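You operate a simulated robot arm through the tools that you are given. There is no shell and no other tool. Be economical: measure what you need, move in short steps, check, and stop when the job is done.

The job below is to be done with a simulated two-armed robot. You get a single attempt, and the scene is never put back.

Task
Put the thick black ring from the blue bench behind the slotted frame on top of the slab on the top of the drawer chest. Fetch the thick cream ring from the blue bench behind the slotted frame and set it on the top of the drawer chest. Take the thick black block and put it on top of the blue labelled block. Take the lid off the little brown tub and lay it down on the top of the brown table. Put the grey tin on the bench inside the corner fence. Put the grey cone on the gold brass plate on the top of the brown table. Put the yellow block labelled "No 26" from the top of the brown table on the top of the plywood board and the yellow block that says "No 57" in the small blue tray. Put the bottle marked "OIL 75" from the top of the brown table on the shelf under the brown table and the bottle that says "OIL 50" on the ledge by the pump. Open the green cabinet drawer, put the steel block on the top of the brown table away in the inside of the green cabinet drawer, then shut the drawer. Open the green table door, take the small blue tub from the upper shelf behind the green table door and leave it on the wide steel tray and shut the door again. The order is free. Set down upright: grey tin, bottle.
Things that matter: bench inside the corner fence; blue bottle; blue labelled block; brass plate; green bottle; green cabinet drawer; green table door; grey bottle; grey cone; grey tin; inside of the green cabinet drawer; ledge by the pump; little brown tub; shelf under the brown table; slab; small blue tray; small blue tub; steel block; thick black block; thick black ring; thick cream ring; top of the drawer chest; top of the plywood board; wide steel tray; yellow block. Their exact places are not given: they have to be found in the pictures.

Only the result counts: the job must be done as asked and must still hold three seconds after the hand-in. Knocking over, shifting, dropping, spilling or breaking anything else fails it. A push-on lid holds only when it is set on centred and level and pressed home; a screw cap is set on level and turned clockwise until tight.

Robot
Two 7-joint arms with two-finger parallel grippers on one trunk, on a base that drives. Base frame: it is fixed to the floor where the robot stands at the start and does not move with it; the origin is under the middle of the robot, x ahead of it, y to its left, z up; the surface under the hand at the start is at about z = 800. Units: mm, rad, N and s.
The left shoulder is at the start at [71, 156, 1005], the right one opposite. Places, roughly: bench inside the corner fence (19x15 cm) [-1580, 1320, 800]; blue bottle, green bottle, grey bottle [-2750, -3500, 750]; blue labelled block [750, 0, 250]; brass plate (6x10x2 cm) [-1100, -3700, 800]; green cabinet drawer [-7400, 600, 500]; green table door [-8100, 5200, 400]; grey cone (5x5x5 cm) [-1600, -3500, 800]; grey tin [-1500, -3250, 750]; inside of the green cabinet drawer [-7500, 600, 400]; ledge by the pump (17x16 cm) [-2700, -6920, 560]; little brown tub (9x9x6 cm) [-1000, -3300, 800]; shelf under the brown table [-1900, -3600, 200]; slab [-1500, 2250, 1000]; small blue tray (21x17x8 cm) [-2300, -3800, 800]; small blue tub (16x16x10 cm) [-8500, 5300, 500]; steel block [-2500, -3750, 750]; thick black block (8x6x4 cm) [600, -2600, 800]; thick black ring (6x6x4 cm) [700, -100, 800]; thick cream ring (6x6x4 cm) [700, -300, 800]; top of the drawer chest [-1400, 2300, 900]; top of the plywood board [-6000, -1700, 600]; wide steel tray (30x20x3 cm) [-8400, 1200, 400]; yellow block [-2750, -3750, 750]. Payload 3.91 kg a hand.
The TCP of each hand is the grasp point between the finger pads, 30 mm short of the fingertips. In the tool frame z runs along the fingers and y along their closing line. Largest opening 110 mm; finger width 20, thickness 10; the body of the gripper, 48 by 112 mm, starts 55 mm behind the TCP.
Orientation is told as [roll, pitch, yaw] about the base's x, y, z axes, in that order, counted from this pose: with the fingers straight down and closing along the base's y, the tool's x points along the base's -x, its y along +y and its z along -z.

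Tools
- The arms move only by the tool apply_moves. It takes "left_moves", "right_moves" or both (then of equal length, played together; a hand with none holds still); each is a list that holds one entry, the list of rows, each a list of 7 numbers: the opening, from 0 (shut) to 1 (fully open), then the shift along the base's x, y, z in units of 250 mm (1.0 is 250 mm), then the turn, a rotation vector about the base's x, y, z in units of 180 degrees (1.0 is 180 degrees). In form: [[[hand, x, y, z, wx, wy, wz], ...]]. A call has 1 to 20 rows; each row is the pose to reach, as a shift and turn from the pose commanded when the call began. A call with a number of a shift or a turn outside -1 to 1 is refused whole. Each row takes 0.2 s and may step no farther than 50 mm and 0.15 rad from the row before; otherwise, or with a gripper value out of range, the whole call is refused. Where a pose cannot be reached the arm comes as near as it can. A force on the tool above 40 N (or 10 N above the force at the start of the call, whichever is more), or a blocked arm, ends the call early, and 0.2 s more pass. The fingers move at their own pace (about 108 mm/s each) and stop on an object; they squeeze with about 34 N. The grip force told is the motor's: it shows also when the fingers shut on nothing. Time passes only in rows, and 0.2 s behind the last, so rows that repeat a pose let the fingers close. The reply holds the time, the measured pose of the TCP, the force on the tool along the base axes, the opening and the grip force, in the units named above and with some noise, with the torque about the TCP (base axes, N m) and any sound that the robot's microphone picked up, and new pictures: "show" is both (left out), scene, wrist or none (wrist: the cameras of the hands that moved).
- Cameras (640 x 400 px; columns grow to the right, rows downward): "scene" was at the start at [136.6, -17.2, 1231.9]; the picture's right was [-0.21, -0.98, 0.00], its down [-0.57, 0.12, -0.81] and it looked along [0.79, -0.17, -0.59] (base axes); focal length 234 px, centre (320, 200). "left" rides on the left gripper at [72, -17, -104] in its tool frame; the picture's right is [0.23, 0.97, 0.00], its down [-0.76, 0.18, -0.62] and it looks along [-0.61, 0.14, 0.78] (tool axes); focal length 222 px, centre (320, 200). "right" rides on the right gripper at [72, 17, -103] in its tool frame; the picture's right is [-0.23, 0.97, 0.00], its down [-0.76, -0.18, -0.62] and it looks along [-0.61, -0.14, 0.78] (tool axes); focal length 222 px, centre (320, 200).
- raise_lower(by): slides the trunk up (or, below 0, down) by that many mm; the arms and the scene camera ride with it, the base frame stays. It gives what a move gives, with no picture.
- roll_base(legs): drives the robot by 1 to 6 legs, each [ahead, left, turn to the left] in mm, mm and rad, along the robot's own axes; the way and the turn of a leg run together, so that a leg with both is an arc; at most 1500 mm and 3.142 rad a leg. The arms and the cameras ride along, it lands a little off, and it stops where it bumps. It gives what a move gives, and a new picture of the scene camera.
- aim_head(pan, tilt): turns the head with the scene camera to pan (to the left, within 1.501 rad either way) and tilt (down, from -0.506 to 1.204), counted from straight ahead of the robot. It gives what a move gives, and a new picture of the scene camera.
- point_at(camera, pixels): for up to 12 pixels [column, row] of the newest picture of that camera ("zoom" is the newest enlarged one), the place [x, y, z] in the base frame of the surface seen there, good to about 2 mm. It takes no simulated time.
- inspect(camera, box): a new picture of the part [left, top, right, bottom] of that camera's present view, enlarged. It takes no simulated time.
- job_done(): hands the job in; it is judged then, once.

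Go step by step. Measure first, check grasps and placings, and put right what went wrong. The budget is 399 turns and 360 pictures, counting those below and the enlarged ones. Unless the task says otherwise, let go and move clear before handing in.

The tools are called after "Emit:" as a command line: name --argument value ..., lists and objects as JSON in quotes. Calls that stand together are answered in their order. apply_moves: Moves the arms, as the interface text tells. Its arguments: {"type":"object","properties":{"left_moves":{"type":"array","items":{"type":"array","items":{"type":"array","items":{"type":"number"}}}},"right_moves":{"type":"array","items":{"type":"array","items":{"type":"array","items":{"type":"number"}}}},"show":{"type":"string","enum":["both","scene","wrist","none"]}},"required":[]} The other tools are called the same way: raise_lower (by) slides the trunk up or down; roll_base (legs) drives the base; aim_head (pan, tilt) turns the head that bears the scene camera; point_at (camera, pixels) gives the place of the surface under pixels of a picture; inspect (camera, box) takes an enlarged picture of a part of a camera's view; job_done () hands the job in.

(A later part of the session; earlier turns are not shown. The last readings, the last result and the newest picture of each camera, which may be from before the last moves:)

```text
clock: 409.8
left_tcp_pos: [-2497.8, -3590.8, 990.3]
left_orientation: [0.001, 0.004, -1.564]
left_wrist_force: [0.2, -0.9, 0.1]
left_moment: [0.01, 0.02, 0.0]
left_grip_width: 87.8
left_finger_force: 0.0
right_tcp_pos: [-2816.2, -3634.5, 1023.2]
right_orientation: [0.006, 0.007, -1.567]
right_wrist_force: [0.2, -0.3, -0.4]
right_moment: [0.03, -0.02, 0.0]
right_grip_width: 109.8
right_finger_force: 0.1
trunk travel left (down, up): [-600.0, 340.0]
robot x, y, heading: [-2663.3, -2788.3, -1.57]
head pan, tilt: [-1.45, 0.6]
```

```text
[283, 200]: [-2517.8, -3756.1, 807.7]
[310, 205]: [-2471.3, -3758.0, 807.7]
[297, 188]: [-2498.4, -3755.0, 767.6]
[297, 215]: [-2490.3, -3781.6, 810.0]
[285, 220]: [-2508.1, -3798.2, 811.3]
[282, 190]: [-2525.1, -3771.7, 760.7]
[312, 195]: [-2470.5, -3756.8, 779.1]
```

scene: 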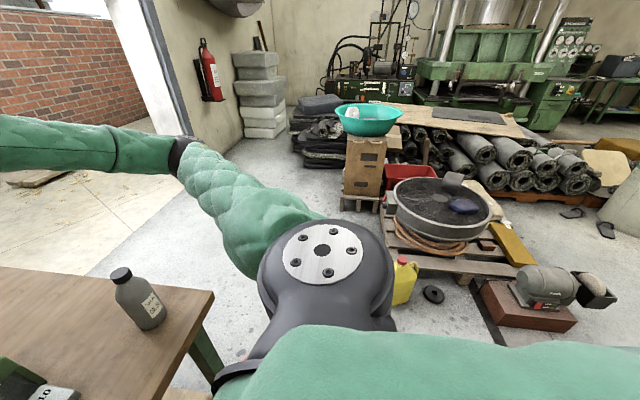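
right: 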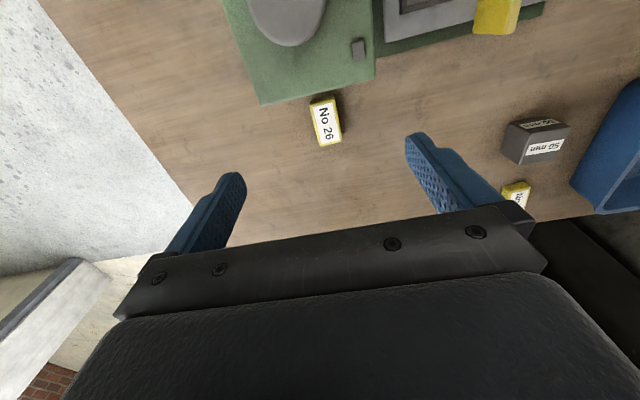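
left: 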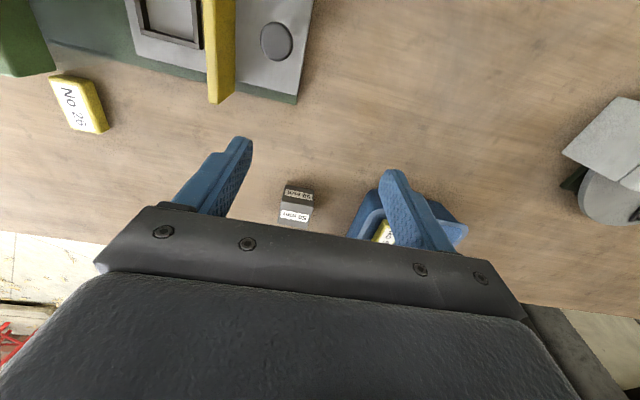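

No 26 is centred at (-2812,-3681); the machine's back edge is 40 mm away, so I lean the right hand 15° away from it. The steel block centre is (-2498,-3779), top 810. I move both to pre-grasps.

Emit:
apply_moves --left_moves '[[[0.8, 0, -0.1, -0.08, -0.0417, 0, 0], [0.8, 0, -0.22, -0.16, -0.0833, 0, 0], [0.8, 0, -0.34, -0.26, -0.125, 0, 0], [0.8, 0, -0.46, -0.36, -0.1667, 0, 0], [0.8, 0, -0.524, -0.41, -0.1667, 0, 0], [0.8, 0, -0.524, -0.41, -0.1667, 0, 0]]]' --right_moves '[[[0.7, 0.004, -0.05, -0.05, 0.0417, 0, 0], [0.7, 0.016, -0.12, -0.12, 0.0833, 0, 0], [0.7, 0.016, -0.2, -0.28, 0.0833, 0, 0], [0.7, 0.016, -0.214, -0.44, 0.0833, 0, 0], [0.7, 0.016, -0.214, -0.58, 0.0833, 0, 0], [0.7, 0.016, -0.214, -0.66, 0.0833, 0, 0]]]' --show "wrist"

Emit:
aim_head --pan -0.1 --tilt 0.65

```text
clock: 411.2
left_tcp_pos: [-2496.2, -3720.5, 889.7]
left_orientation: [-0.005, -0.522, -1.565]
left_wrist_force: [-0.3, -0.3, -0.2]
left_moment: [-0.01, 0.02, 0.02]
left_grip_width: 88.1
left_finger_force: 0.0
right_tcp_pos: [-2810.1, -3686.4, 861.1]
right_orientation: [0.005, 0.267, -1.568]
right_wrist_force: [0.0, -0.4, 0.6]
right_moment: [-0.03, 0.02, -0.01]
right_grip_width: 76.9
right_finger_force: 0.0
trunk travel left (down, up): [-600.0, 340.0]
robot x, y, heading: [-2664.0, -2789.5, -1.57]
head pan, tilt: [-1.45, 0.6]
```

right: 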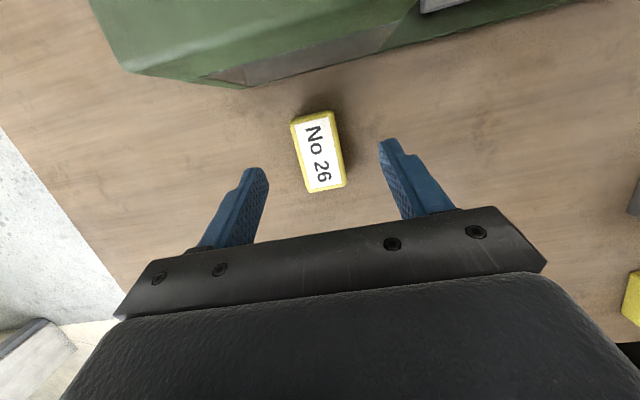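
left: 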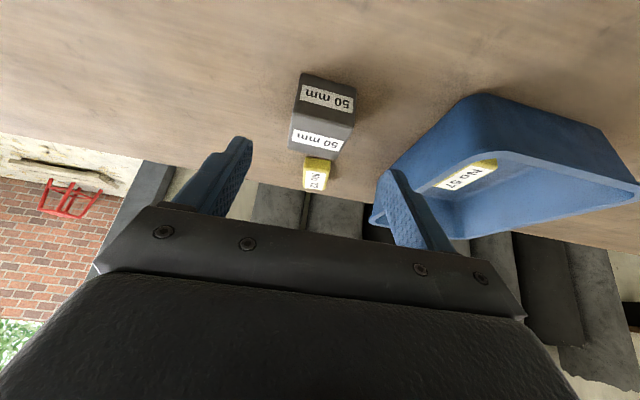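

```text
clock: 412.7
left_tcp_pos: [-2496.9, -3719.8, 889.2]
left_orientation: [-0.006, -0.522, -1.565]
left_wrist_force: [0.4, -0.5, -0.2]
left_moment: [0.04, 0.02, 0.01]
left_grip_width: 88.3
left_finger_force: 0.1
right_tcp_pos: [-2810.3, -3685.5, 862.8]
right_orientation: [0.004, 0.266, -1.569]
right_wrist_force: [-0.2, -0.4, 0.2]
right_moment: [-0.03, 0.01, -0.01]
right_grip_width: 77.2
right_finger_force: 0.0
trunk travel left (down, up): [-600.0, 340.0]
robot x, y, heading: [-2661.2, -2788.8, -1.575]
head pan, tilt: [-0.099, 0.649]
```

scene: 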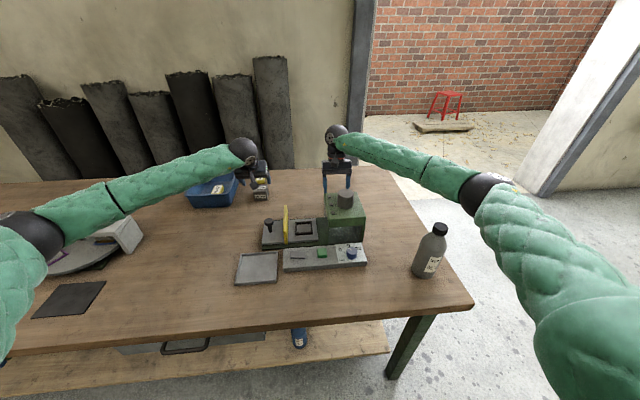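

Clear. Both descend, grip and lift.

Emit:
apply_moves --left_moves '[[[0.8, 0, -0.1, -0.17, 0, 0, 0], [0.8, 0, -0.17, -0.29, 0, 0, 0], [0.8, 0, -0.208, -0.356, 0, 0, 0], [0, 0, -0.208, -0.356, 0, 0, 0], [0, 0, -0.208, -0.356, 0, 0, 0], [0, 0, -0.208, -0.356, 0, 0, 0], [0, 0, -0.208, -0.2, 0, 0, 0], [0, 0, -0.208, 0, 0, 0, 0], [0, 0, -0.208, 0.18, 0, 0, 0]]]' --right_moves '[[[0.7, -0.006, 0, -0.12, 0, 0, 0], [0.7, -0.006, 0, -0.22, 0, 0, 0], [0.7, -0.006, 0, -0.272, 0, 0, 0], [0, -0.006, 0, -0.272, 0, 0, 0], [0, -0.006, 0, -0.272, 0, 0, 0], [0, -0.006, 0, -0.272, 0, 0, 0], [0, -0.006, 0, -0.15, 0, 0, 0], [0, -0.006, 0, 0.04, 0, 0, 0], [0, -0.006, 0, 0.22, 0, 0, 0]]]' --show "wrist"

```text
clock: 414.7
left_tcp_pos: [-2494.8, -3772.1, 934.0]
left_orientation: [-0.005, -0.521, -1.563]
left_wrist_force: [0.4, -0.3, -12.9]
left_moment: [0.08, -0.01, -0.01]
left_grip_width: 56.0
left_finger_force: 33.2
right_tcp_pos: [-2812.5, -3689.2, 917.0]
right_orientation: [0.003, 0.266, -1.571]
right_wrist_force: [0.3, 0.2, -0.8]
right_moment: [-0.01, -0.01, 0.05]
right_grip_width: 38.6
right_finger_force: 33.9
trunk travel left (down, up): [-600.0, 340.0]
robot x, y, heading: [-2657.0, -2792.1, -1.568]
head pan, tilt: [-0.099, 0.649]
```

right: 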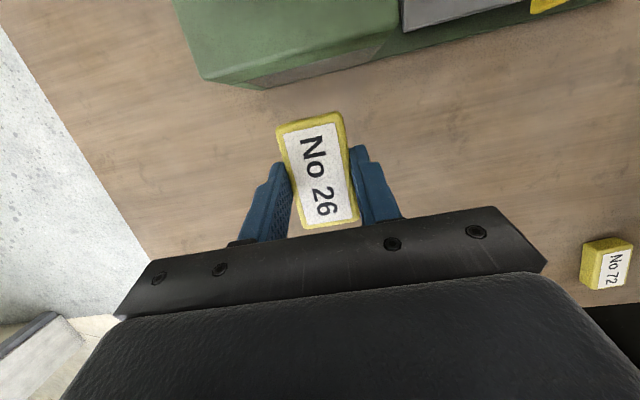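
left: 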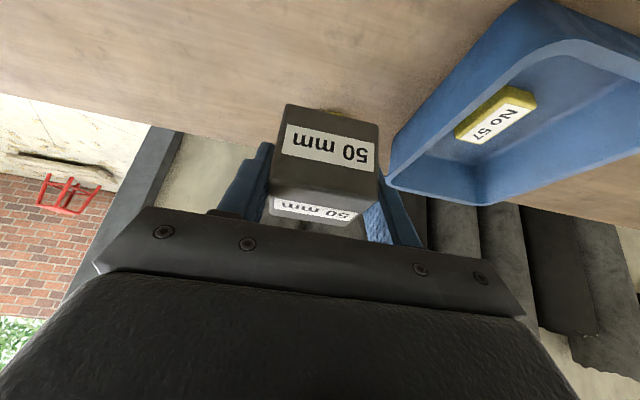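

Both are held (steel 13 N, No 26 38.6 mm). I raise 150 to clear the machine, back up, and look west.

Emit:
raise_lower --by 150

Emit:
roll_base --legs '[[-400, 0, 0], [-600, 300, 0]]'

Emit:
apply_moves --left_moves '[[[0, 0, 0.14, 0, 0.0416, 0, 0], [0, 0, 0.28, 0, 0.0833, 0, 0], [0, 0, 0.42, 0, 0.125, 0, 0], [0, 0, 0.56, 0, 0.1667, 0, 0], [0, 0, 0.7, 0, 0.1667, 0, 0], [0, 0, 0.84, 0, 0.1667, 0, 0]]]' --right_moves '[[[0, 0, 0.14, 0, -0.0416, 0, 0], [0, 0, 0.28, 0, -0.0833, 0, 0], [0, 0, 0.42, 0, -0.0833, 0, 0], [0, 0, 0.56, 0, -0.0833, 0, 0], [0, 0, 0.7, 0, -0.0833, 0, 0], [0, 0, 0.8, 0, -0.0833, 0, 0]]]' --show "none"

Emit:
aim_head --pan -1.5 --tilt 0.4

```text
clock: 416.4
left_tcp_pos: [-2496.1, -3774.4, 1082.1]
left_orientation: [-0.005, -0.518, -1.564]
left_wrist_force: [0.3, -0.4, -12.6]
left_moment: [0.09, -0.02, 0.02]
left_grip_width: 56.1
left_finger_force: 34.1
right_tcp_pos: [-2812.1, -3689.7, 1065.6]
right_orientation: [0.004, 0.269, -1.569]
right_wrist_force: [-0.4, 1.1, -0.6]
right_moment: [0.0, 0.05, -0.02]
right_grip_width: 39.0
right_finger_force: 34.5
trunk travel left (down, up): [-750.0, 190.0]
robot x, y, heading: [-2661.5, -2789.7, -1.568]
head pan, tilt: [-0.099, 0.649]
```

```text
clock: 422.2
left_tcp_pos: [-2197.8, -2776.6, 1082.2]
left_orientation: [-0.006, -0.52, -1.573]
left_wrist_force: [0.1, -0.6, -13.1]
left_moment: [0.09, 0.03, -0.01]
left_grip_width: 55.9
left_finger_force: 33.9
right_tcp_pos: [-2514.0, -2687.0, 1065.6]
right_orientation: [0.003, 0.266, -1.579]
right_wrist_force: [0.3, -0.2, -0.6]
right_moment: [0.01, 0.0, 0.0]
right_grip_width: 39.1
right_finger_force: 33.6
trunk travel left (down, up): [-750.0, 190.0]
robot x, y, heading: [-2352.5, -1792.6, -1.582]
head pan, tilt: [-0.099, 0.649]
```

scene: 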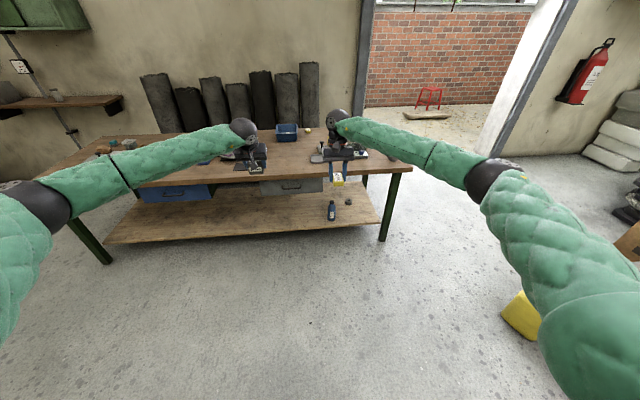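

```text
clock: 423.6
left_tcp_pos: [-2197.4, -2565.5, 1082.8]
left_orientation: [-0.007, 0.003, -1.572]
left_wrist_force: [1.2, 0.4, -11.4]
left_moment: [0.02, -0.01, 0.01]
left_grip_width: 55.8
left_finger_force: 34.3
right_tcp_pos: [-2513.9, -2485.3, 1066.9]
right_orientation: [0.006, 0.005, -1.579]
right_wrist_force: [-0.9, 0.0, -1.4]
right_moment: [0.03, 0.0, -0.02]
right_grip_width: 39.0
right_finger_force: 34.2
trunk travel left (down, up): [-750.0, 190.0]
robot x, y, heading: [-2354.1, -1794.1, -1.582]
head pan, tilt: [-0.099, 0.649]
```

```text
clock: 425.2
left_tcp_pos: [-2198.7, -2565.0, 1083.1]
left_orientation: [-0.007, 0.003, -1.572]
left_wrist_force: [1.0, 0.4, -11.3]
left_moment: [0.04, 0.0, 0.0]
left_grip_width: 56.0
left_finger_force: 33.8
right_tcp_pos: [-2513.3, -2488.4, 1066.3]
right_orientation: [0.008, 0.007, -1.577]
right_wrist_force: [0.2, -0.2, -0.2]
right_moment: [-0.02, -0.02, -0.04]
right_grip_width: 39.0
right_finger_force: 34.2
trunk travel left (down, up): [-750.0, 190.0]
robot x, y, heading: [-2354.6, -1788.5, -1.581]
head pan, tilt: [-1.499, 0.4]
```

scene: 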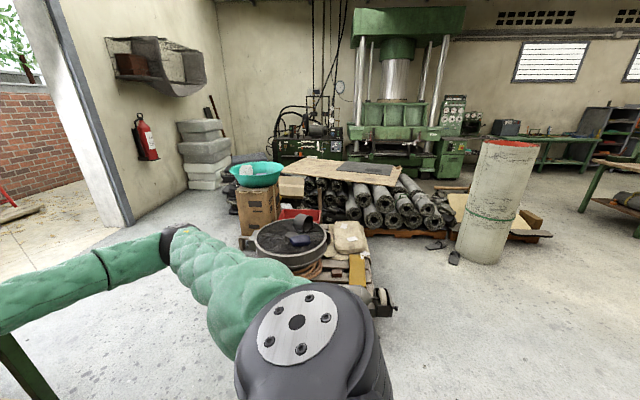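

The plywood board lies on the rolls at (340,170). I measure it, the pile's edges and the free floor.

Emit:
point_at --camera "scene" --pixels '[[300, 165], [345, 178], [390, 182], [365, 168], [280, 175], [430, 230], [455, 258], [384, 300], [480, 260], [420, 350], [500, 330], [350, 255]]'

Emit:
inspect --camera "scene" --box '[220, 130, 480, 310]'

```text
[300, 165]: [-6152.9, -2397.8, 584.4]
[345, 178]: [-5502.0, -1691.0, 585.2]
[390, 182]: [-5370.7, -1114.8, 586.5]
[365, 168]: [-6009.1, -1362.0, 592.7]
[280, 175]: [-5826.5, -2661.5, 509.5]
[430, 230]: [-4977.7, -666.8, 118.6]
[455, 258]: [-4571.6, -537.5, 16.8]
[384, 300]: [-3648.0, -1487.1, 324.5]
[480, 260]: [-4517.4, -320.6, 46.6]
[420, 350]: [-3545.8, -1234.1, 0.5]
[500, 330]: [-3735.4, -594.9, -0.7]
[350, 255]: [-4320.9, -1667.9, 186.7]
```

```text
2.22 times, centred on (350, 220) of scene
```

zoom: 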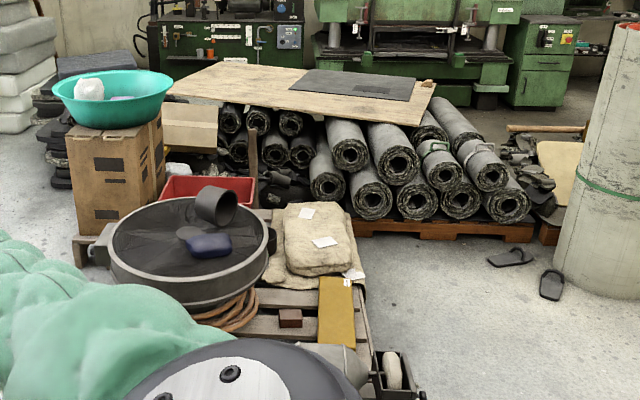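

The board's near edge is x≈-5400 (z 585), reachable from the east with the robot at about (-4700,-1100). I turn to face -x and look.

Emit:
roll_base --legs '[[0, 0, -1.56]]'

Emit:
aim_head --pan -0.6 --tilt 0.5

Emit:
point_at --camera "scene" --pixels '[[320, 200], [400, 300], [500, 200], [500, 300], [600, 200], [600, 300], [250, 250], [320, 300], [200, 220]]'

```text
clock: 429.4
left_tcp_pos: [-3127.1, -1952.4, 1082.3]
left_orientation: [-0.007, 0.005, -3.133]
left_wrist_force: [-0.1, 0.7, -11.9]
left_moment: [0.01, 0.0, 0.04]
left_grip_width: 56.0
left_finger_force: 34.1
right_tcp_pos: [-3051.8, -1635.7, 1066.4]
right_orientation: [0.007, 0.005, -3.139]
right_wrist_force: [0.0, 0.4, 0.1]
right_moment: [-0.05, -0.01, 0.01]
right_grip_width: 39.0
right_finger_force: 33.6
trunk travel left (down, up): [-750.0, 190.0]
robot x, y, heading: [-2355.8, -1790.7, 3.142]
head pan, tilt: [-1.499, 0.4]
```

scene: 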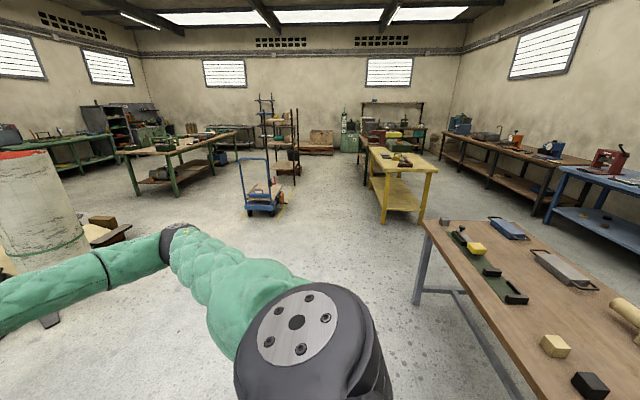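

```text
clock: 430.6
left_tcp_pos: [-3127.1, -1952.6, 1082.5]
left_orientation: [-0.005, 0.003, -3.135]
left_wrist_force: [0.1, 0.4, -11.9]
left_moment: [-0.03, -0.03, 0.01]
left_grip_width: 55.9
left_finger_force: 34.6
right_tcp_pos: [-3051.4, -1636.6, 1066.4]
right_orientation: [0.006, 0.005, -3.14]
right_wrist_force: [-0.5, -0.4, -0.9]
right_moment: [0.01, -0.01, 0.01]
right_grip_width: 38.9
right_finger_force: 34.0
trunk travel left (down, up): [-750.0, 190.0]
robot x, y, heading: [-2353.4, -1789.2, 3.142]
head pan, tilt: [-0.6, 0.499]
```

scene: 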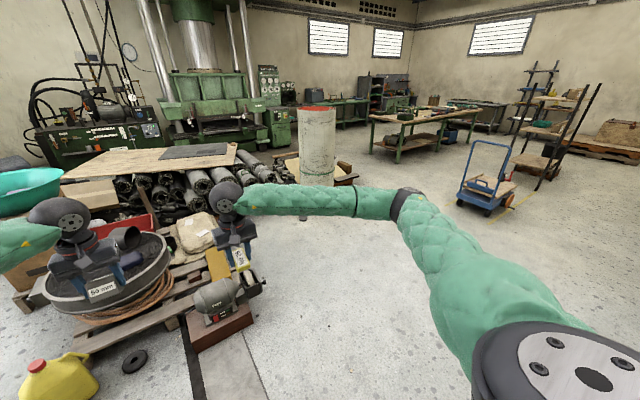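

```text
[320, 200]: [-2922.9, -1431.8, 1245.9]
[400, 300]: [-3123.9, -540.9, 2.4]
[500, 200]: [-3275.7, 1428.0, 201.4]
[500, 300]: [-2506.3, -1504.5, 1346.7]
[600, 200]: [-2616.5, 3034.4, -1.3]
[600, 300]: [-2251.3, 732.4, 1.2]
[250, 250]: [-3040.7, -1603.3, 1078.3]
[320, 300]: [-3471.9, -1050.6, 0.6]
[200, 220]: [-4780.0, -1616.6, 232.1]
```

The lane along y≈-1120 is free. I drive diagonally to it and then west, stopping short of the board.

Emit:
roll_base --legs '[[450, -670, 0], [900, 0, 0], [750, 0, 0]]'

Emit:
aim_head --pan 0 --tilt 0.75

Emit:
point_at --camera "scene" --pixels '[[320, 150], [360, 150], [280, 150], [320, 180], [360, 180], [320, 220], [400, 180], [420, 250], [320, 300], [250, 220], [440, 300]]'

```text
clock: 442.9
left_tcp_pos: [-5231.5, -1294.2, 1081.6]
left_orientation: [-0.007, 0.003, -3.129]
left_wrist_force: [0.1, -0.4, -11.2]
left_moment: [0.02, -0.06, 0.0]
left_grip_width: 56.0
left_finger_force: 33.9
right_tcp_pos: [-5157.8, -977.1, 1066.0]
right_orientation: [0.007, 0.006, -3.133]
right_wrist_force: [0.7, 0.2, -0.7]
right_moment: [-0.01, 0.01, 0.0]
right_grip_width: 39.2
right_finger_force: 34.1
trunk travel left (down, up): [-750.0, 190.0]
robot x, y, heading: [-4458.8, -1129.5, -3.136]
head pan, tilt: [-0.6, 0.499]
```

scene: 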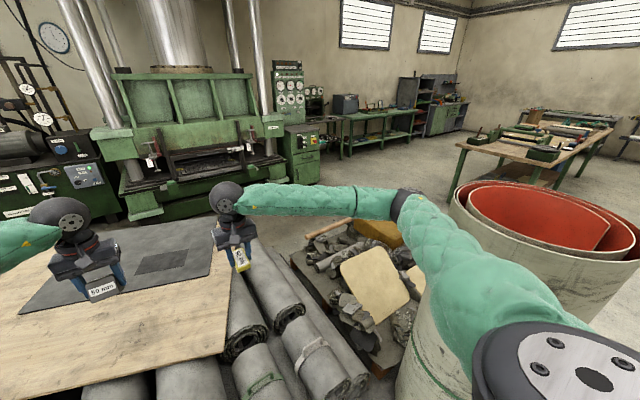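

```text
clock: 443.9
left_tcp_pos: [-5231.7, -1293.9, 1083.2]
left_orientation: [-0.007, 0.002, -3.129]
left_wrist_force: [0.3, 0.1, -12.0]
left_moment: [0.01, -0.02, 0.01]
left_grip_width: 55.8
left_finger_force: 33.9
right_tcp_pos: [-5156.8, -976.7, 1066.1]
right_orientation: [0.006, 0.006, -3.134]
right_wrist_force: [0.0, 0.8, -1.4]
right_moment: [0.01, -0.01, 0.02]
right_grip_width: 39.0
right_finger_force: 33.4
trunk travel left (down, up): [-750.0, 190.0]
robot x, y, heading: [-4459.5, -1126.4, -3.138]
head pan, tilt: [0.0, 0.75]
```

scene: 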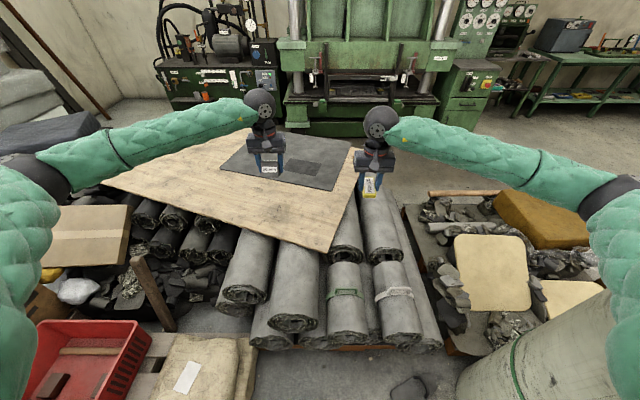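

```text
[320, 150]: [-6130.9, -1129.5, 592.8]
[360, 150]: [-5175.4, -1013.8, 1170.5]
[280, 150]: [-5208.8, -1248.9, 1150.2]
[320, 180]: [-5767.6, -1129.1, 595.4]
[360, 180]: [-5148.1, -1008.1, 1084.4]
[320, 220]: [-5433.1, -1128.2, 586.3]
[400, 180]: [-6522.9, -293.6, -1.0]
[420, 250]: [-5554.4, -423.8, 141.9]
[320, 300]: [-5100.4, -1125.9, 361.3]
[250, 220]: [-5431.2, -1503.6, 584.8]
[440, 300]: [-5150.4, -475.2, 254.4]
```

The board's near corner is about (-5300,-1120). A slipper (410,388) and the tall barrel (560,340) are near the robot; I measure them before lowering anything.

Emit:
aim_head --pan -0.8 --tilt 0.75

Emit:
point_at --camera "scene" --pixels '[[380, 260], [450, 240], [350, 300], [520, 260], [300, 350], [400, 200], [330, 260], [400, 330], [250, 380], [200, 350], [150, 390], [225, 340]]'

```text
clock: 445.0
left_tcp_pos: [-5231.5, -1295.3, 1082.3]
left_orientation: [-0.007, 0.003, -3.129]
left_wrist_force: [0.6, -0.8, -12.4]
left_moment: [0.0, -0.03, 0.06]
left_grip_width: 55.8
left_finger_force: 34.8
right_tcp_pos: [-5156.8, -977.7, 1067.9]
right_orientation: [0.007, 0.006, -3.134]
right_wrist_force: [0.0, 0.6, -0.1]
right_moment: [0.01, -0.01, 0.01]
right_grip_width: 38.9
right_finger_force: 33.7
trunk travel left (down, up): [-750.0, 190.0]
robot x, y, heading: [-4459.2, -1127.7, -3.133]
head pan, tilt: [-0.799, 0.75]
```

scene: 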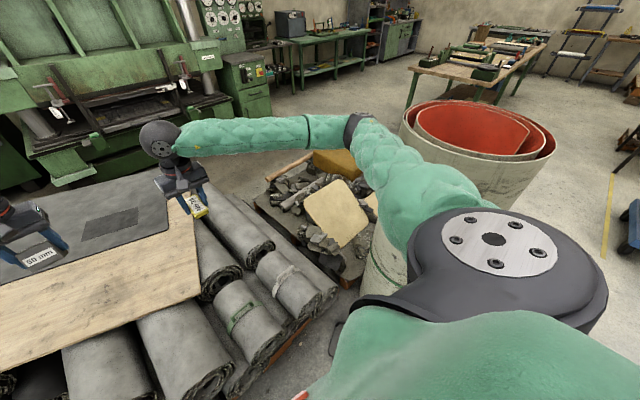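

```text
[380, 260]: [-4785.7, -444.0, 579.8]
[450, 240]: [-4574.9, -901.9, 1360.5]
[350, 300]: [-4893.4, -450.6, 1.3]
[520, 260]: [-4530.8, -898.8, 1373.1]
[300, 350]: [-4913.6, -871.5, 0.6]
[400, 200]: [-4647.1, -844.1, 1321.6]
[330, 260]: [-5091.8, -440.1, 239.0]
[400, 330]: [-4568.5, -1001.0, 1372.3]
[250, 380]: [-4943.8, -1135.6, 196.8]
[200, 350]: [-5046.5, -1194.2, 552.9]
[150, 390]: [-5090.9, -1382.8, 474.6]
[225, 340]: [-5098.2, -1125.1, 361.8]
```

Emit:
point_at --camera "scene" --pixels '[[358, 122], [345, 135], [406, 128], [420, 145], [480, 160], [530, 160], [480, 103], [380, 165], [410, 190], [250, 135], [335, 335], [200, 300]]'

```text
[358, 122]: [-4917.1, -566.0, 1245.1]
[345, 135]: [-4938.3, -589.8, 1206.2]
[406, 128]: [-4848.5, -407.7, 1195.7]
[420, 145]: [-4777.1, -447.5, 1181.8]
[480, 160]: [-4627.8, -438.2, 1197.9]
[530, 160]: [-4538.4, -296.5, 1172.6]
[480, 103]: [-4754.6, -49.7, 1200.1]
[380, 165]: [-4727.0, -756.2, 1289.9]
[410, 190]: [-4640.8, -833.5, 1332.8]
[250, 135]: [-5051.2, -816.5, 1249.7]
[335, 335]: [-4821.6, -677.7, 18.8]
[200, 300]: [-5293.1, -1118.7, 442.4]
```

The barrel is 1.2 m tall with its side at y -440; the right elbow is about 70 mm off it. Turning left 0.25 swings the elbow away. I do that, raise the left hand and extend the right over the board.

Emit:
roll_base --legs '[[60, 0, 0], [0, 0, 0.25]]'

Emit:
apply_moves --left_moves '[[[0, 0, 0, 0.16, 0, 0, 0], [0, 0, 0, 0.32, 0, 0, 0], [0, 0, 0, 0.48, 0, 0, 0], [0, 0, 0, 0.64, 0, 0, 0], [0, 0, 0, 0.8, 0, 0, 0]]]' --right_moves '[[[0, -0.15, -0.03, 0, 0, 0, 0], [0, -0.3, -0.06, 0, 0, 0, 0], [0, -0.45, -0.1, 0, 0, 0, 0], [0, -0.6, -0.14, 0, 0, 0, 0], [0, -0.75, -0.18, 0, 0, 0, 0]]]' --show "wrist"

Emit:
aim_head --pan -0.2 --tilt 0.75

```text
clock: 446.9
left_tcp_pos: [-5225.2, -1482.5, 1081.2]
left_orientation: [-0.008, 0.004, -2.878]
left_wrist_force: [0.4, -0.7, -12.6]
left_moment: [0.01, 0.02, 0.0]
left_grip_width: 55.7
left_finger_force: 34.3
right_tcp_pos: [-5233.1, -1157.3, 1065.6]
right_orientation: [0.006, 0.005, -2.882]
right_wrist_force: [0.6, -0.1, -0.2]
right_moment: [-0.04, -0.02, 0.02]
right_grip_width: 39.1
right_finger_force: 34.1
trunk travel left (down, up): [-750.0, 190.0]
robot x, y, heading: [-4517.0, -1127.7, -2.887]
head pan, tilt: [-0.799, 0.75]
```

scene: 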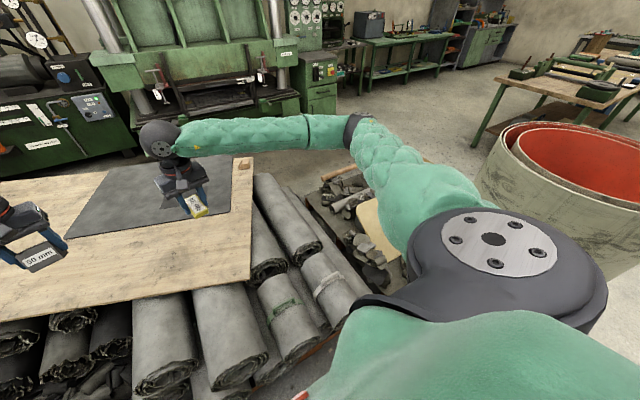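

```text
clock: 448.1
left_tcp_pos: [-5226.0, -1484.7, 1281.0]
left_orientation: [-0.006, 0.006, -2.876]
left_wrist_force: [-1.1, 0.1, -12.4]
left_moment: [0.02, -0.06, 0.04]
left_grip_width: 55.9
left_finger_force: 34.2
right_tcp_pos: [-5420.7, -1204.1, 1065.5]
right_orientation: [0.005, 0.005, -2.881]
right_wrist_force: [-0.5, 0.2, -1.0]
right_moment: [0.01, -0.02, -0.02]
right_grip_width: 38.9
right_finger_force: 34.6
trunk travel left (down, up): [-750.0, 190.0]
robot x, y, heading: [-4518.9, -1128.9, -2.881]
head pan, tilt: [-0.799, 0.75]
```

right: 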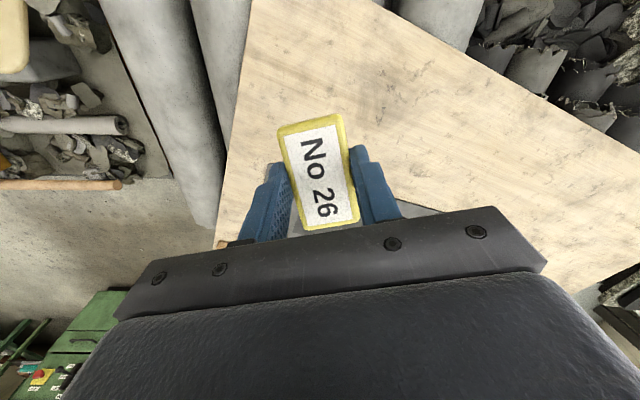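
left: 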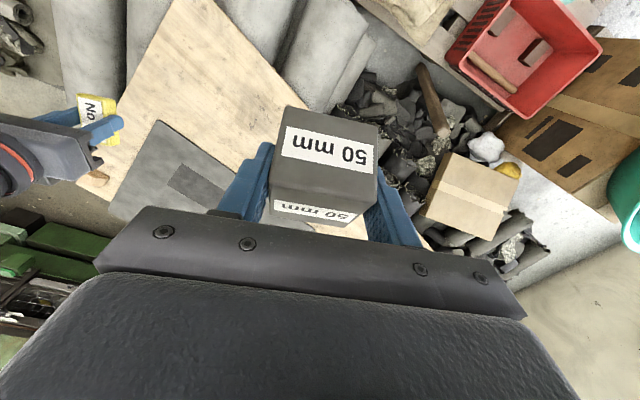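

```text
clock: 449.1
left_tcp_pos: [-5225.8, -1483.4, 1280.9]
left_orientation: [-0.006, 0.004, -2.874]
left_wrist_force: [-0.6, 0.6, -12.1]
left_moment: [0.01, -0.03, -0.02]
left_grip_width: 55.9
left_finger_force: 34.2
right_tcp_pos: [-5419.6, -1203.7, 1065.4]
right_orientation: [0.007, 0.006, -2.882]
right_wrist_force: [-0.8, 0.3, -0.7]
right_moment: [-0.02, -0.03, -0.01]
right_grip_width: 38.7
right_finger_force: 34.1
trunk travel left (down, up): [-750.0, 190.0]
robot x, y, heading: [-4516.1, -1126.8, -2.88]
head pan, tilt: [-0.201, 0.75]
```

scene: 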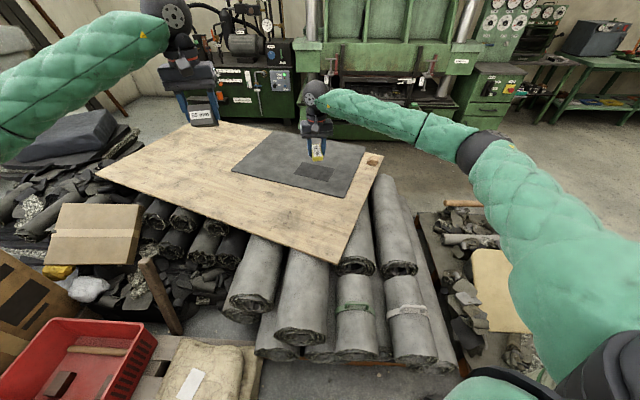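

I verify the bare board below the hand.

Emit:
point_at --camera "right" --pixels '[[320, 60], [320, 100], [400, 150], [240, 120], [420, 210], [260, 60], [300, 250]]'

Emit:
raise_lower --by -320

```text
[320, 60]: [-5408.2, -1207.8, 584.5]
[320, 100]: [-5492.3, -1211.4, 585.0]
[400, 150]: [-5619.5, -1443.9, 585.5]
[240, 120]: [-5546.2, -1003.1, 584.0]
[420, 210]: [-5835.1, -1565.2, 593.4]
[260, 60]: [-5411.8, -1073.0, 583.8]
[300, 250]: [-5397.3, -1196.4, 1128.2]
```

```text
clock: 452.2
left_tcp_pos: [-5224.9, -1483.3, 962.0]
left_orientation: [-0.008, 0.003, -2.877]
left_wrist_force: [0.9, -0.6, -12.5]
left_moment: [0.04, -0.01, 0.01]
left_grip_width: 55.9
left_finger_force: 34.0
right_tcp_pos: [-5419.1, -1203.6, 745.8]
right_orientation: [0.008, 0.004, -2.881]
right_wrist_force: [-0.6, -0.3, -0.1]
right_moment: [-0.02, 0.0, 0.0]
right_grip_width: 39.1
right_finger_force: 34.3
trunk travel left (down, up): [-430.0, 510.0]
robot x, y, heading: [-4515.4, -1127.9, -2.878]
head pan, tilt: [-0.201, 0.75]
```

The board (z 585) is bare there. I restore the 15° lean so the block is level, and lower to just above the board.

Emit:
apply_moves --right_moves '[[[0, 0, 0, -0.05, 0.0107, -0.0402, 0], [0, 0, 0, -0.15, 0.0215, -0.0805, 0], [0, 0, 0, -0.3, 0.0215, -0.0805, 0], [0, 0, 0, -0.42, 0.0215, -0.0805, 0], [0, 0, 0, -0.48, 0.0215, -0.0805, 0]]]' --show "wrist"

Emit:
point_at --camera "right" --pixels '[[290, 130], [335, 120], [350, 215], [310, 222], [320, 170], [310, 112], [320, 108]]'

```text
clock: 453.4
left_tcp_pos: [-5225.1, -1483.9, 961.4]
left_orientation: [-0.007, 0.004, -2.874]
left_wrist_force: [0.1, -0.8, -11.5]
left_moment: [0.02, -0.03, 0.0]
left_grip_width: 56.0
left_finger_force: 34.4
right_tcp_pos: [-5420.8, -1202.4, 624.9]
right_orientation: [0.008, 0.268, -2.88]
right_wrist_force: [0.4, 0.0, 0.0]
right_moment: [0.0, 0.0, 0.01]
right_grip_width: 39.1
right_finger_force: 33.8
trunk travel left (down, up): [-430.0, 510.0]
robot x, y, heading: [-4518.2, -1126.8, -2.883]
head pan, tilt: [-0.201, 0.75]
```

right: 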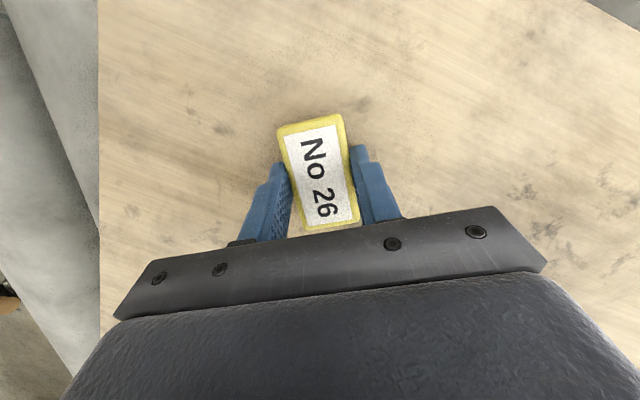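

```text
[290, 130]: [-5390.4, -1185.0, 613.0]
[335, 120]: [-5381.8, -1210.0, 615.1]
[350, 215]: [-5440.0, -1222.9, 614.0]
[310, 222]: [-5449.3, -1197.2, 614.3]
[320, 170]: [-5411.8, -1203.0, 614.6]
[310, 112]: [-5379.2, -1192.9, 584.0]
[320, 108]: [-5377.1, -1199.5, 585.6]
```

The block is level, bottom about 9 mm above the board. I lower 8, release and rise.

Emit:
apply_moves --right_moves '[[[0, 0, 0, -0.02, 0, 0, 0], [0, 0, 0, -0.032, 0, 0, 0], [0.6, 0, 0, -0.032, 0, 0, 0], [0.6, 0, 0, -0.032, 0, 0, 0], [0.6, 0, 0, 0.1, 0, 0, 0], [0.6, 0, 0, 0.28, 0, 0, 0], [0.6, 0, 0, 0.46, 0, 0, 0], [0.6, 0, 0, 0.6, 0, 0, 0]]]' --show "wrist"

```text
clock: 455.2
left_tcp_pos: [-5225.7, -1483.1, 962.6]
left_orientation: [-0.007, 0.003, -2.875]
left_wrist_force: [-0.6, -0.8, -11.3]
left_moment: [0.02, -0.01, -0.01]
left_grip_width: 55.7
left_finger_force: 33.9
right_tcp_pos: [-5419.7, -1203.0, 774.7]
right_orientation: [0.005, 0.268, -2.881]
right_wrist_force: [0.6, -0.1, -0.1]
right_moment: [0.01, 0.01, 0.02]
right_grip_width: 65.9
right_finger_force: 0.1
trunk travel left (down, up): [-430.0, 510.0]
robot x, y, heading: [-4515.3, -1127.0, -2.883]
head pan, tilt: [-0.201, 0.75]
```

right: 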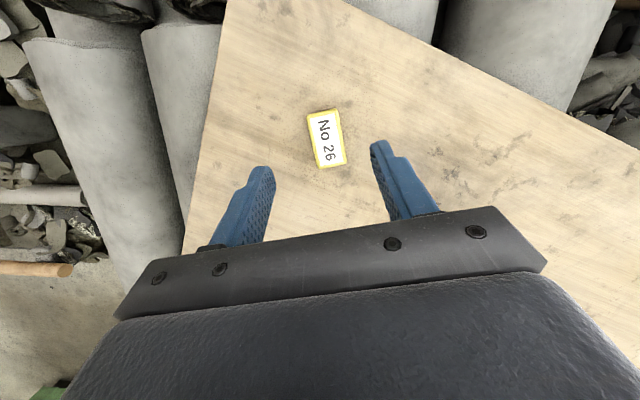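

No 26 is on the board. I raise the trunk, straighten the right hand, back out east and go around the barrel.

Emit:
raise_lower --by 320

Emit:
apply_moves --right_moves '[[[0.6, 0.1, 0.03, 0, -0.0107, 0.0402, 0], [0.6, 0.25, 0.06, 0, -0.0215, 0.0805, 0], [0.6, 0.4, 0.1, 0, -0.0215, 0.0805, 0], [0.6, 0.55, 0.13, 0, -0.0215, 0.0805, 0], [0.6, 0.7, 0.16, 0, -0.0215, 0.0805, 0]]]' --show "none"

Emit:
roll_base --legs '[[0, 0, -0.26], [-1100, 0, 0], [0, -950, 0], [0, -980, 0]]'

Emit:
aim_head --pan 0 --tilt 0.4

```text
clock: 458.4
left_tcp_pos: [-5227.1, -1483.8, 1280.8]
left_orientation: [-0.007, 0.003, -2.876]
left_wrist_force: [0.4, 0.0, -11.7]
left_moment: [-0.01, -0.01, 0.02]
left_grip_width: 56.3
left_finger_force: 33.9
right_tcp_pos: [-5420.2, -1202.9, 1093.9]
right_orientation: [0.008, 0.266, -2.882]
right_wrist_force: [-0.7, 0.5, 0.2]
right_moment: [-0.02, 0.01, 0.03]
right_grip_width: 65.9
right_finger_force: 0.1
trunk travel left (down, up): [-750.0, 190.0]
robot x, y, heading: [-4519.5, -1131.3, -2.877]
head pan, tilt: [-0.201, 0.75]
```

```text
clock: 459.6
left_tcp_pos: [-5224.2, -1483.2, 1282.1]
left_orientation: [-0.007, 0.004, -2.876]
left_wrist_force: [-0.5, 0.5, -12.6]
left_moment: [0.0, 0.03, -0.01]
left_grip_width: 56.0
left_finger_force: 34.1
right_tcp_pos: [-5245.6, -1163.5, 1094.5]
right_orientation: [0.006, 0.006, -2.879]
right_wrist_force: [1.1, -0.8, -0.1]
right_moment: [-0.04, 0.05, -0.02]
right_grip_width: 66.1
right_finger_force: 0.1
trunk travel left (down, up): [-750.0, 190.0]
robot x, y, heading: [-4518.6, -1127.8, -2.878]
head pan, tilt: [-0.201, 0.75]
```

```text
clock: 475.4
left_tcp_pos: [-4178.3, 661.4, 1280.7]
left_orientation: [-0.008, 0.004, 3.134]
left_wrist_force: [0.3, -0.7, -12.4]
left_moment: [0.03, -0.03, -0.03]
left_grip_width: 56.1
left_finger_force: 34.2
right_tcp_pos: [-4110.7, 975.3, 1093.7]
right_orientation: [0.007, 0.005, 3.128]
right_wrist_force: [0.1, 0.6, -0.9]
right_moment: [0.02, 0.01, 0.01]
right_grip_width: 66.1
right_finger_force: 0.0
trunk travel left (down, up): [-750.0, 190.0]
robot x, y, heading: [-3400.4, 811.3, 3.125]
head pan, tilt: [-0.201, 0.75]
```

scene: 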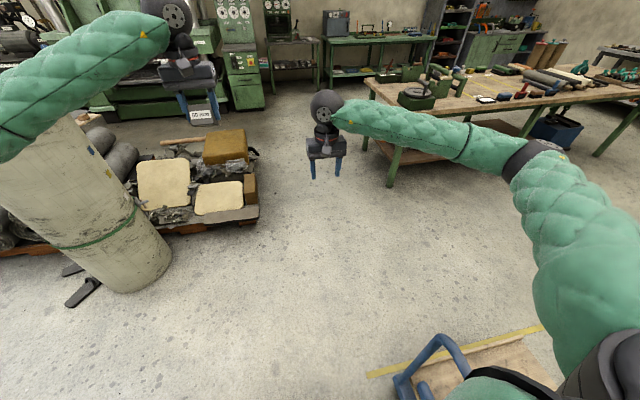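

```text
clock: 476.2
left_tcp_pos: [-4178.6, 661.3, 1281.1]
left_orientation: [-0.007, 0.004, 3.134]
left_wrist_force: [-0.9, 0.4, -12.0]
left_moment: [0.02, -0.02, -0.03]
left_grip_width: 56.0
left_finger_force: 34.0
right_tcp_pos: [-4110.7, 975.8, 1092.9]
right_orientation: [0.007, 0.006, 3.128]
right_wrist_force: [-0.7, -0.3, -0.5]
right_moment: [-0.02, 0.0, -0.01]
right_grip_width: 65.9
right_finger_force: 0.0
trunk travel left (down, up): [-750.0, 190.0]
robot x, y, heading: [-3401.7, 812.5, 3.126]
head pan, tilt: [0.0, 0.4]
```

scene: 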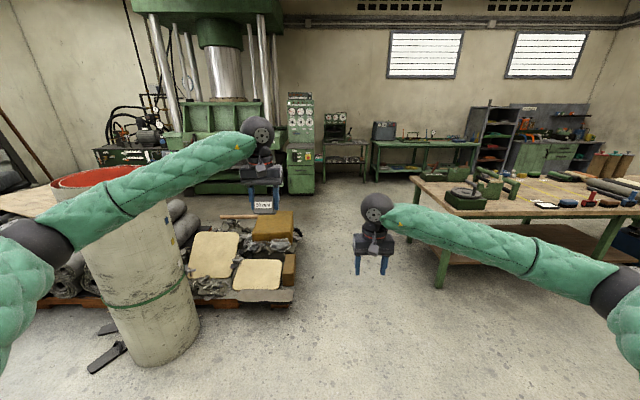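

The green gauge cabinet is at (303,150). I measure it and the lane.

Emit:
inspect --camera "scene" --box '[250, 80, 410, 200]'

Emit:
point_at --camera "scene" --pixels '[[300, 165], [300, 190], [290, 150], [313, 150], [440, 285], [415, 180], [290, 300], [240, 220], [350, 160], [400, 150], [300, 245]]'

```text
3.33 times, centred on (330, 140) of scene
```

zoom: 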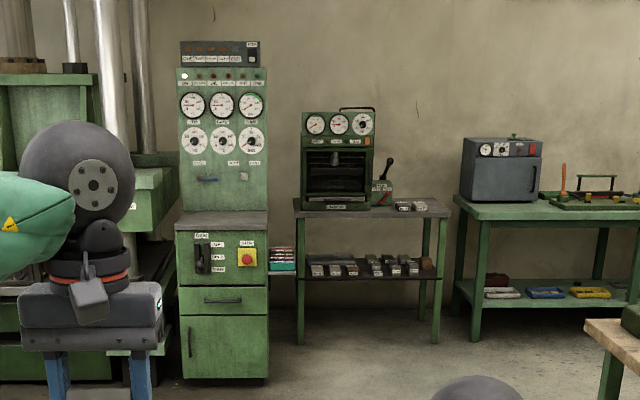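

```text
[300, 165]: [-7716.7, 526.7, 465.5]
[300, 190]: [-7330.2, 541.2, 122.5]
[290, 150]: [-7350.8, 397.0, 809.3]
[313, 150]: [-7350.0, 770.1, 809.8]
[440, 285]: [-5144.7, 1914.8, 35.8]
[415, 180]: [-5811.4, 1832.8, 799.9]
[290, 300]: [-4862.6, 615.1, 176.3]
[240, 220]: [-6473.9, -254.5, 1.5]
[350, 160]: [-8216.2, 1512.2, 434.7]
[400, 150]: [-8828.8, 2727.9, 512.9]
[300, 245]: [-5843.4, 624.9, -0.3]
```

The scrap pallet reaches y≈640, so I go west along y≈1180, then back to y≈620 before the cabinet.

Emit:
roll_base --legs '[[1000, -370, 0.016], [950, 0, 0], [950, 0, 0], [0, 540, 0]]'

Emit:
inspect --camera "scene" --box '[200, 100, 440, 300]'

```text
clock: 493.6
left_tcp_pos: [-7081.6, 454.9, 1281.4]
left_orientation: [-0.007, 0.003, -3.123]
left_wrist_force: [0.1, -0.3, -11.7]
left_moment: [0.0, -0.05, 0.01]
left_grip_width: 56.1
left_finger_force: 34.0
right_tcp_pos: [-7023.2, 768.9, 1093.8]
right_orientation: [0.008, 0.004, -3.127]
right_wrist_force: [-0.6, -0.8, 0.7]
right_moment: [-0.01, 0.01, 0.03]
right_grip_width: 66.2
right_finger_force: 0.1
trunk travel left (down, up): [-750.0, 190.0]
robot x, y, heading: [-6305.3, 626.9, -3.133]
head pan, tilt: [0.0, 0.4]
```

scene: 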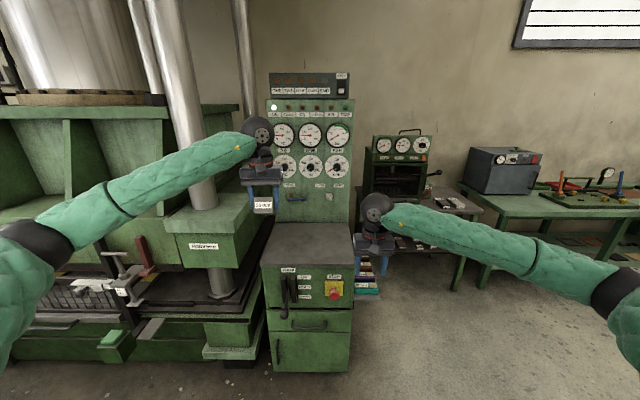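

```text
2.00 times, centred on (320, 200) of scene
```

zoom: 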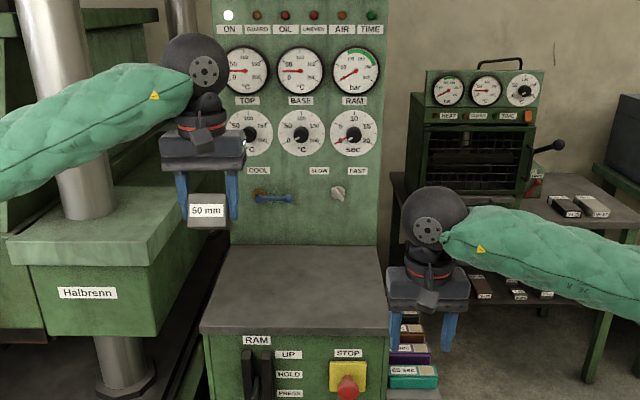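

I tilt down and measure the drawer and its handle (308,327).

Emit:
aim_head --pan 0 --tilt 0.7

Emit:
inspect --camera "scene" --box '[240, 130, 400, 290]'

Emit:
point_at --camera "zoom" --pixels '[[110, 220], [230, 220], [170, 228], [140, 222], [200, 222], [110, 245], [230, 245], [110, 200], [230, 200], [120, 140], [160, 100], [230, 170]]'

```text
clock: 494.4
left_tcp_pos: [-7081.2, 454.7, 1280.6]
left_orientation: [-0.005, 0.005, -3.121]
left_wrist_force: [-0.1, 0.9, -12.5]
left_moment: [-0.01, 0.0, 0.02]
left_grip_width: 55.6
left_finger_force: 33.6
right_tcp_pos: [-7022.2, 770.5, 1093.7]
right_orientation: [0.007, 0.005, -3.127]
right_wrist_force: [-0.1, 0.3, -0.3]
right_moment: [0.02, -0.01, 0.01]
right_grip_width: 66.1
right_finger_force: 0.0
trunk travel left (down, up): [-750.0, 190.0]
robot x, y, heading: [-6306.7, 624.9, -3.126]
head pan, tilt: [0.0, 0.7]
```

scene: 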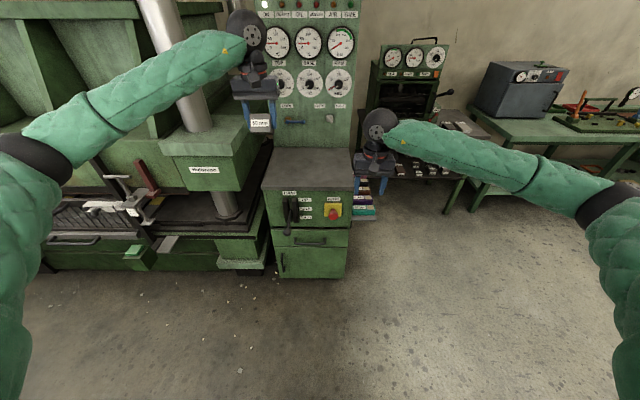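

```text
2.50 times, centred on (320, 210) of scene
```

zoom: 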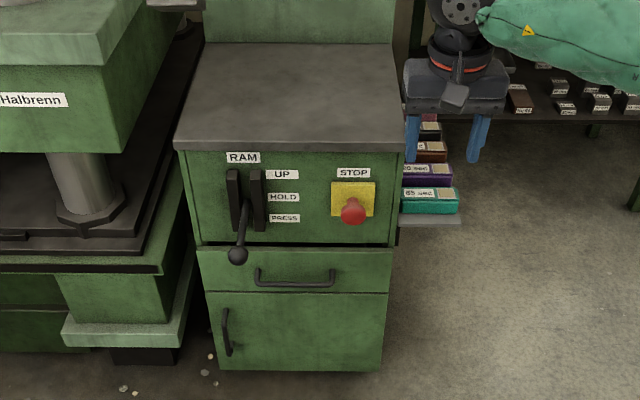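

```text
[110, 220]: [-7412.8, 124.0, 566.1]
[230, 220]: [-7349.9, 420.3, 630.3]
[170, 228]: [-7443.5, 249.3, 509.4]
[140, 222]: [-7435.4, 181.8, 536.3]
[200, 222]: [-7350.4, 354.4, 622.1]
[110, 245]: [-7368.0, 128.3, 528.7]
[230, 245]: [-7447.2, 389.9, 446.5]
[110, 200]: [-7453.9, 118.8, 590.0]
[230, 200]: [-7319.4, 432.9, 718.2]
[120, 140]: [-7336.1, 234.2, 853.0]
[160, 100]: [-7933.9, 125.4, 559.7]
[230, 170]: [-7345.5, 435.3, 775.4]
```

I measure the handle, drawer face and the lever ball.

Emit:
point_at --camera "zoom" --pixels '[[295, 283], [260, 282], [332, 282], [295, 265], [215, 270], [380, 270], [300, 252], [300, 296], [238, 255], [353, 210], [300, 330], [300, 245]]'

```text
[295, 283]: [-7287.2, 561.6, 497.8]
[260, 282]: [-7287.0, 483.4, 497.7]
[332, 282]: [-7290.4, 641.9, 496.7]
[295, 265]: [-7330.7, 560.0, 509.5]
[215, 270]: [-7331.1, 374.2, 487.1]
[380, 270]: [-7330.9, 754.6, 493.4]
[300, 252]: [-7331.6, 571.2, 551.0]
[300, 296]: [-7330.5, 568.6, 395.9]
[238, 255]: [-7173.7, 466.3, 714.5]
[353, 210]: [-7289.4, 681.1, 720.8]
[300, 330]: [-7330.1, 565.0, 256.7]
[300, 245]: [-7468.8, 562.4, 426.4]
```

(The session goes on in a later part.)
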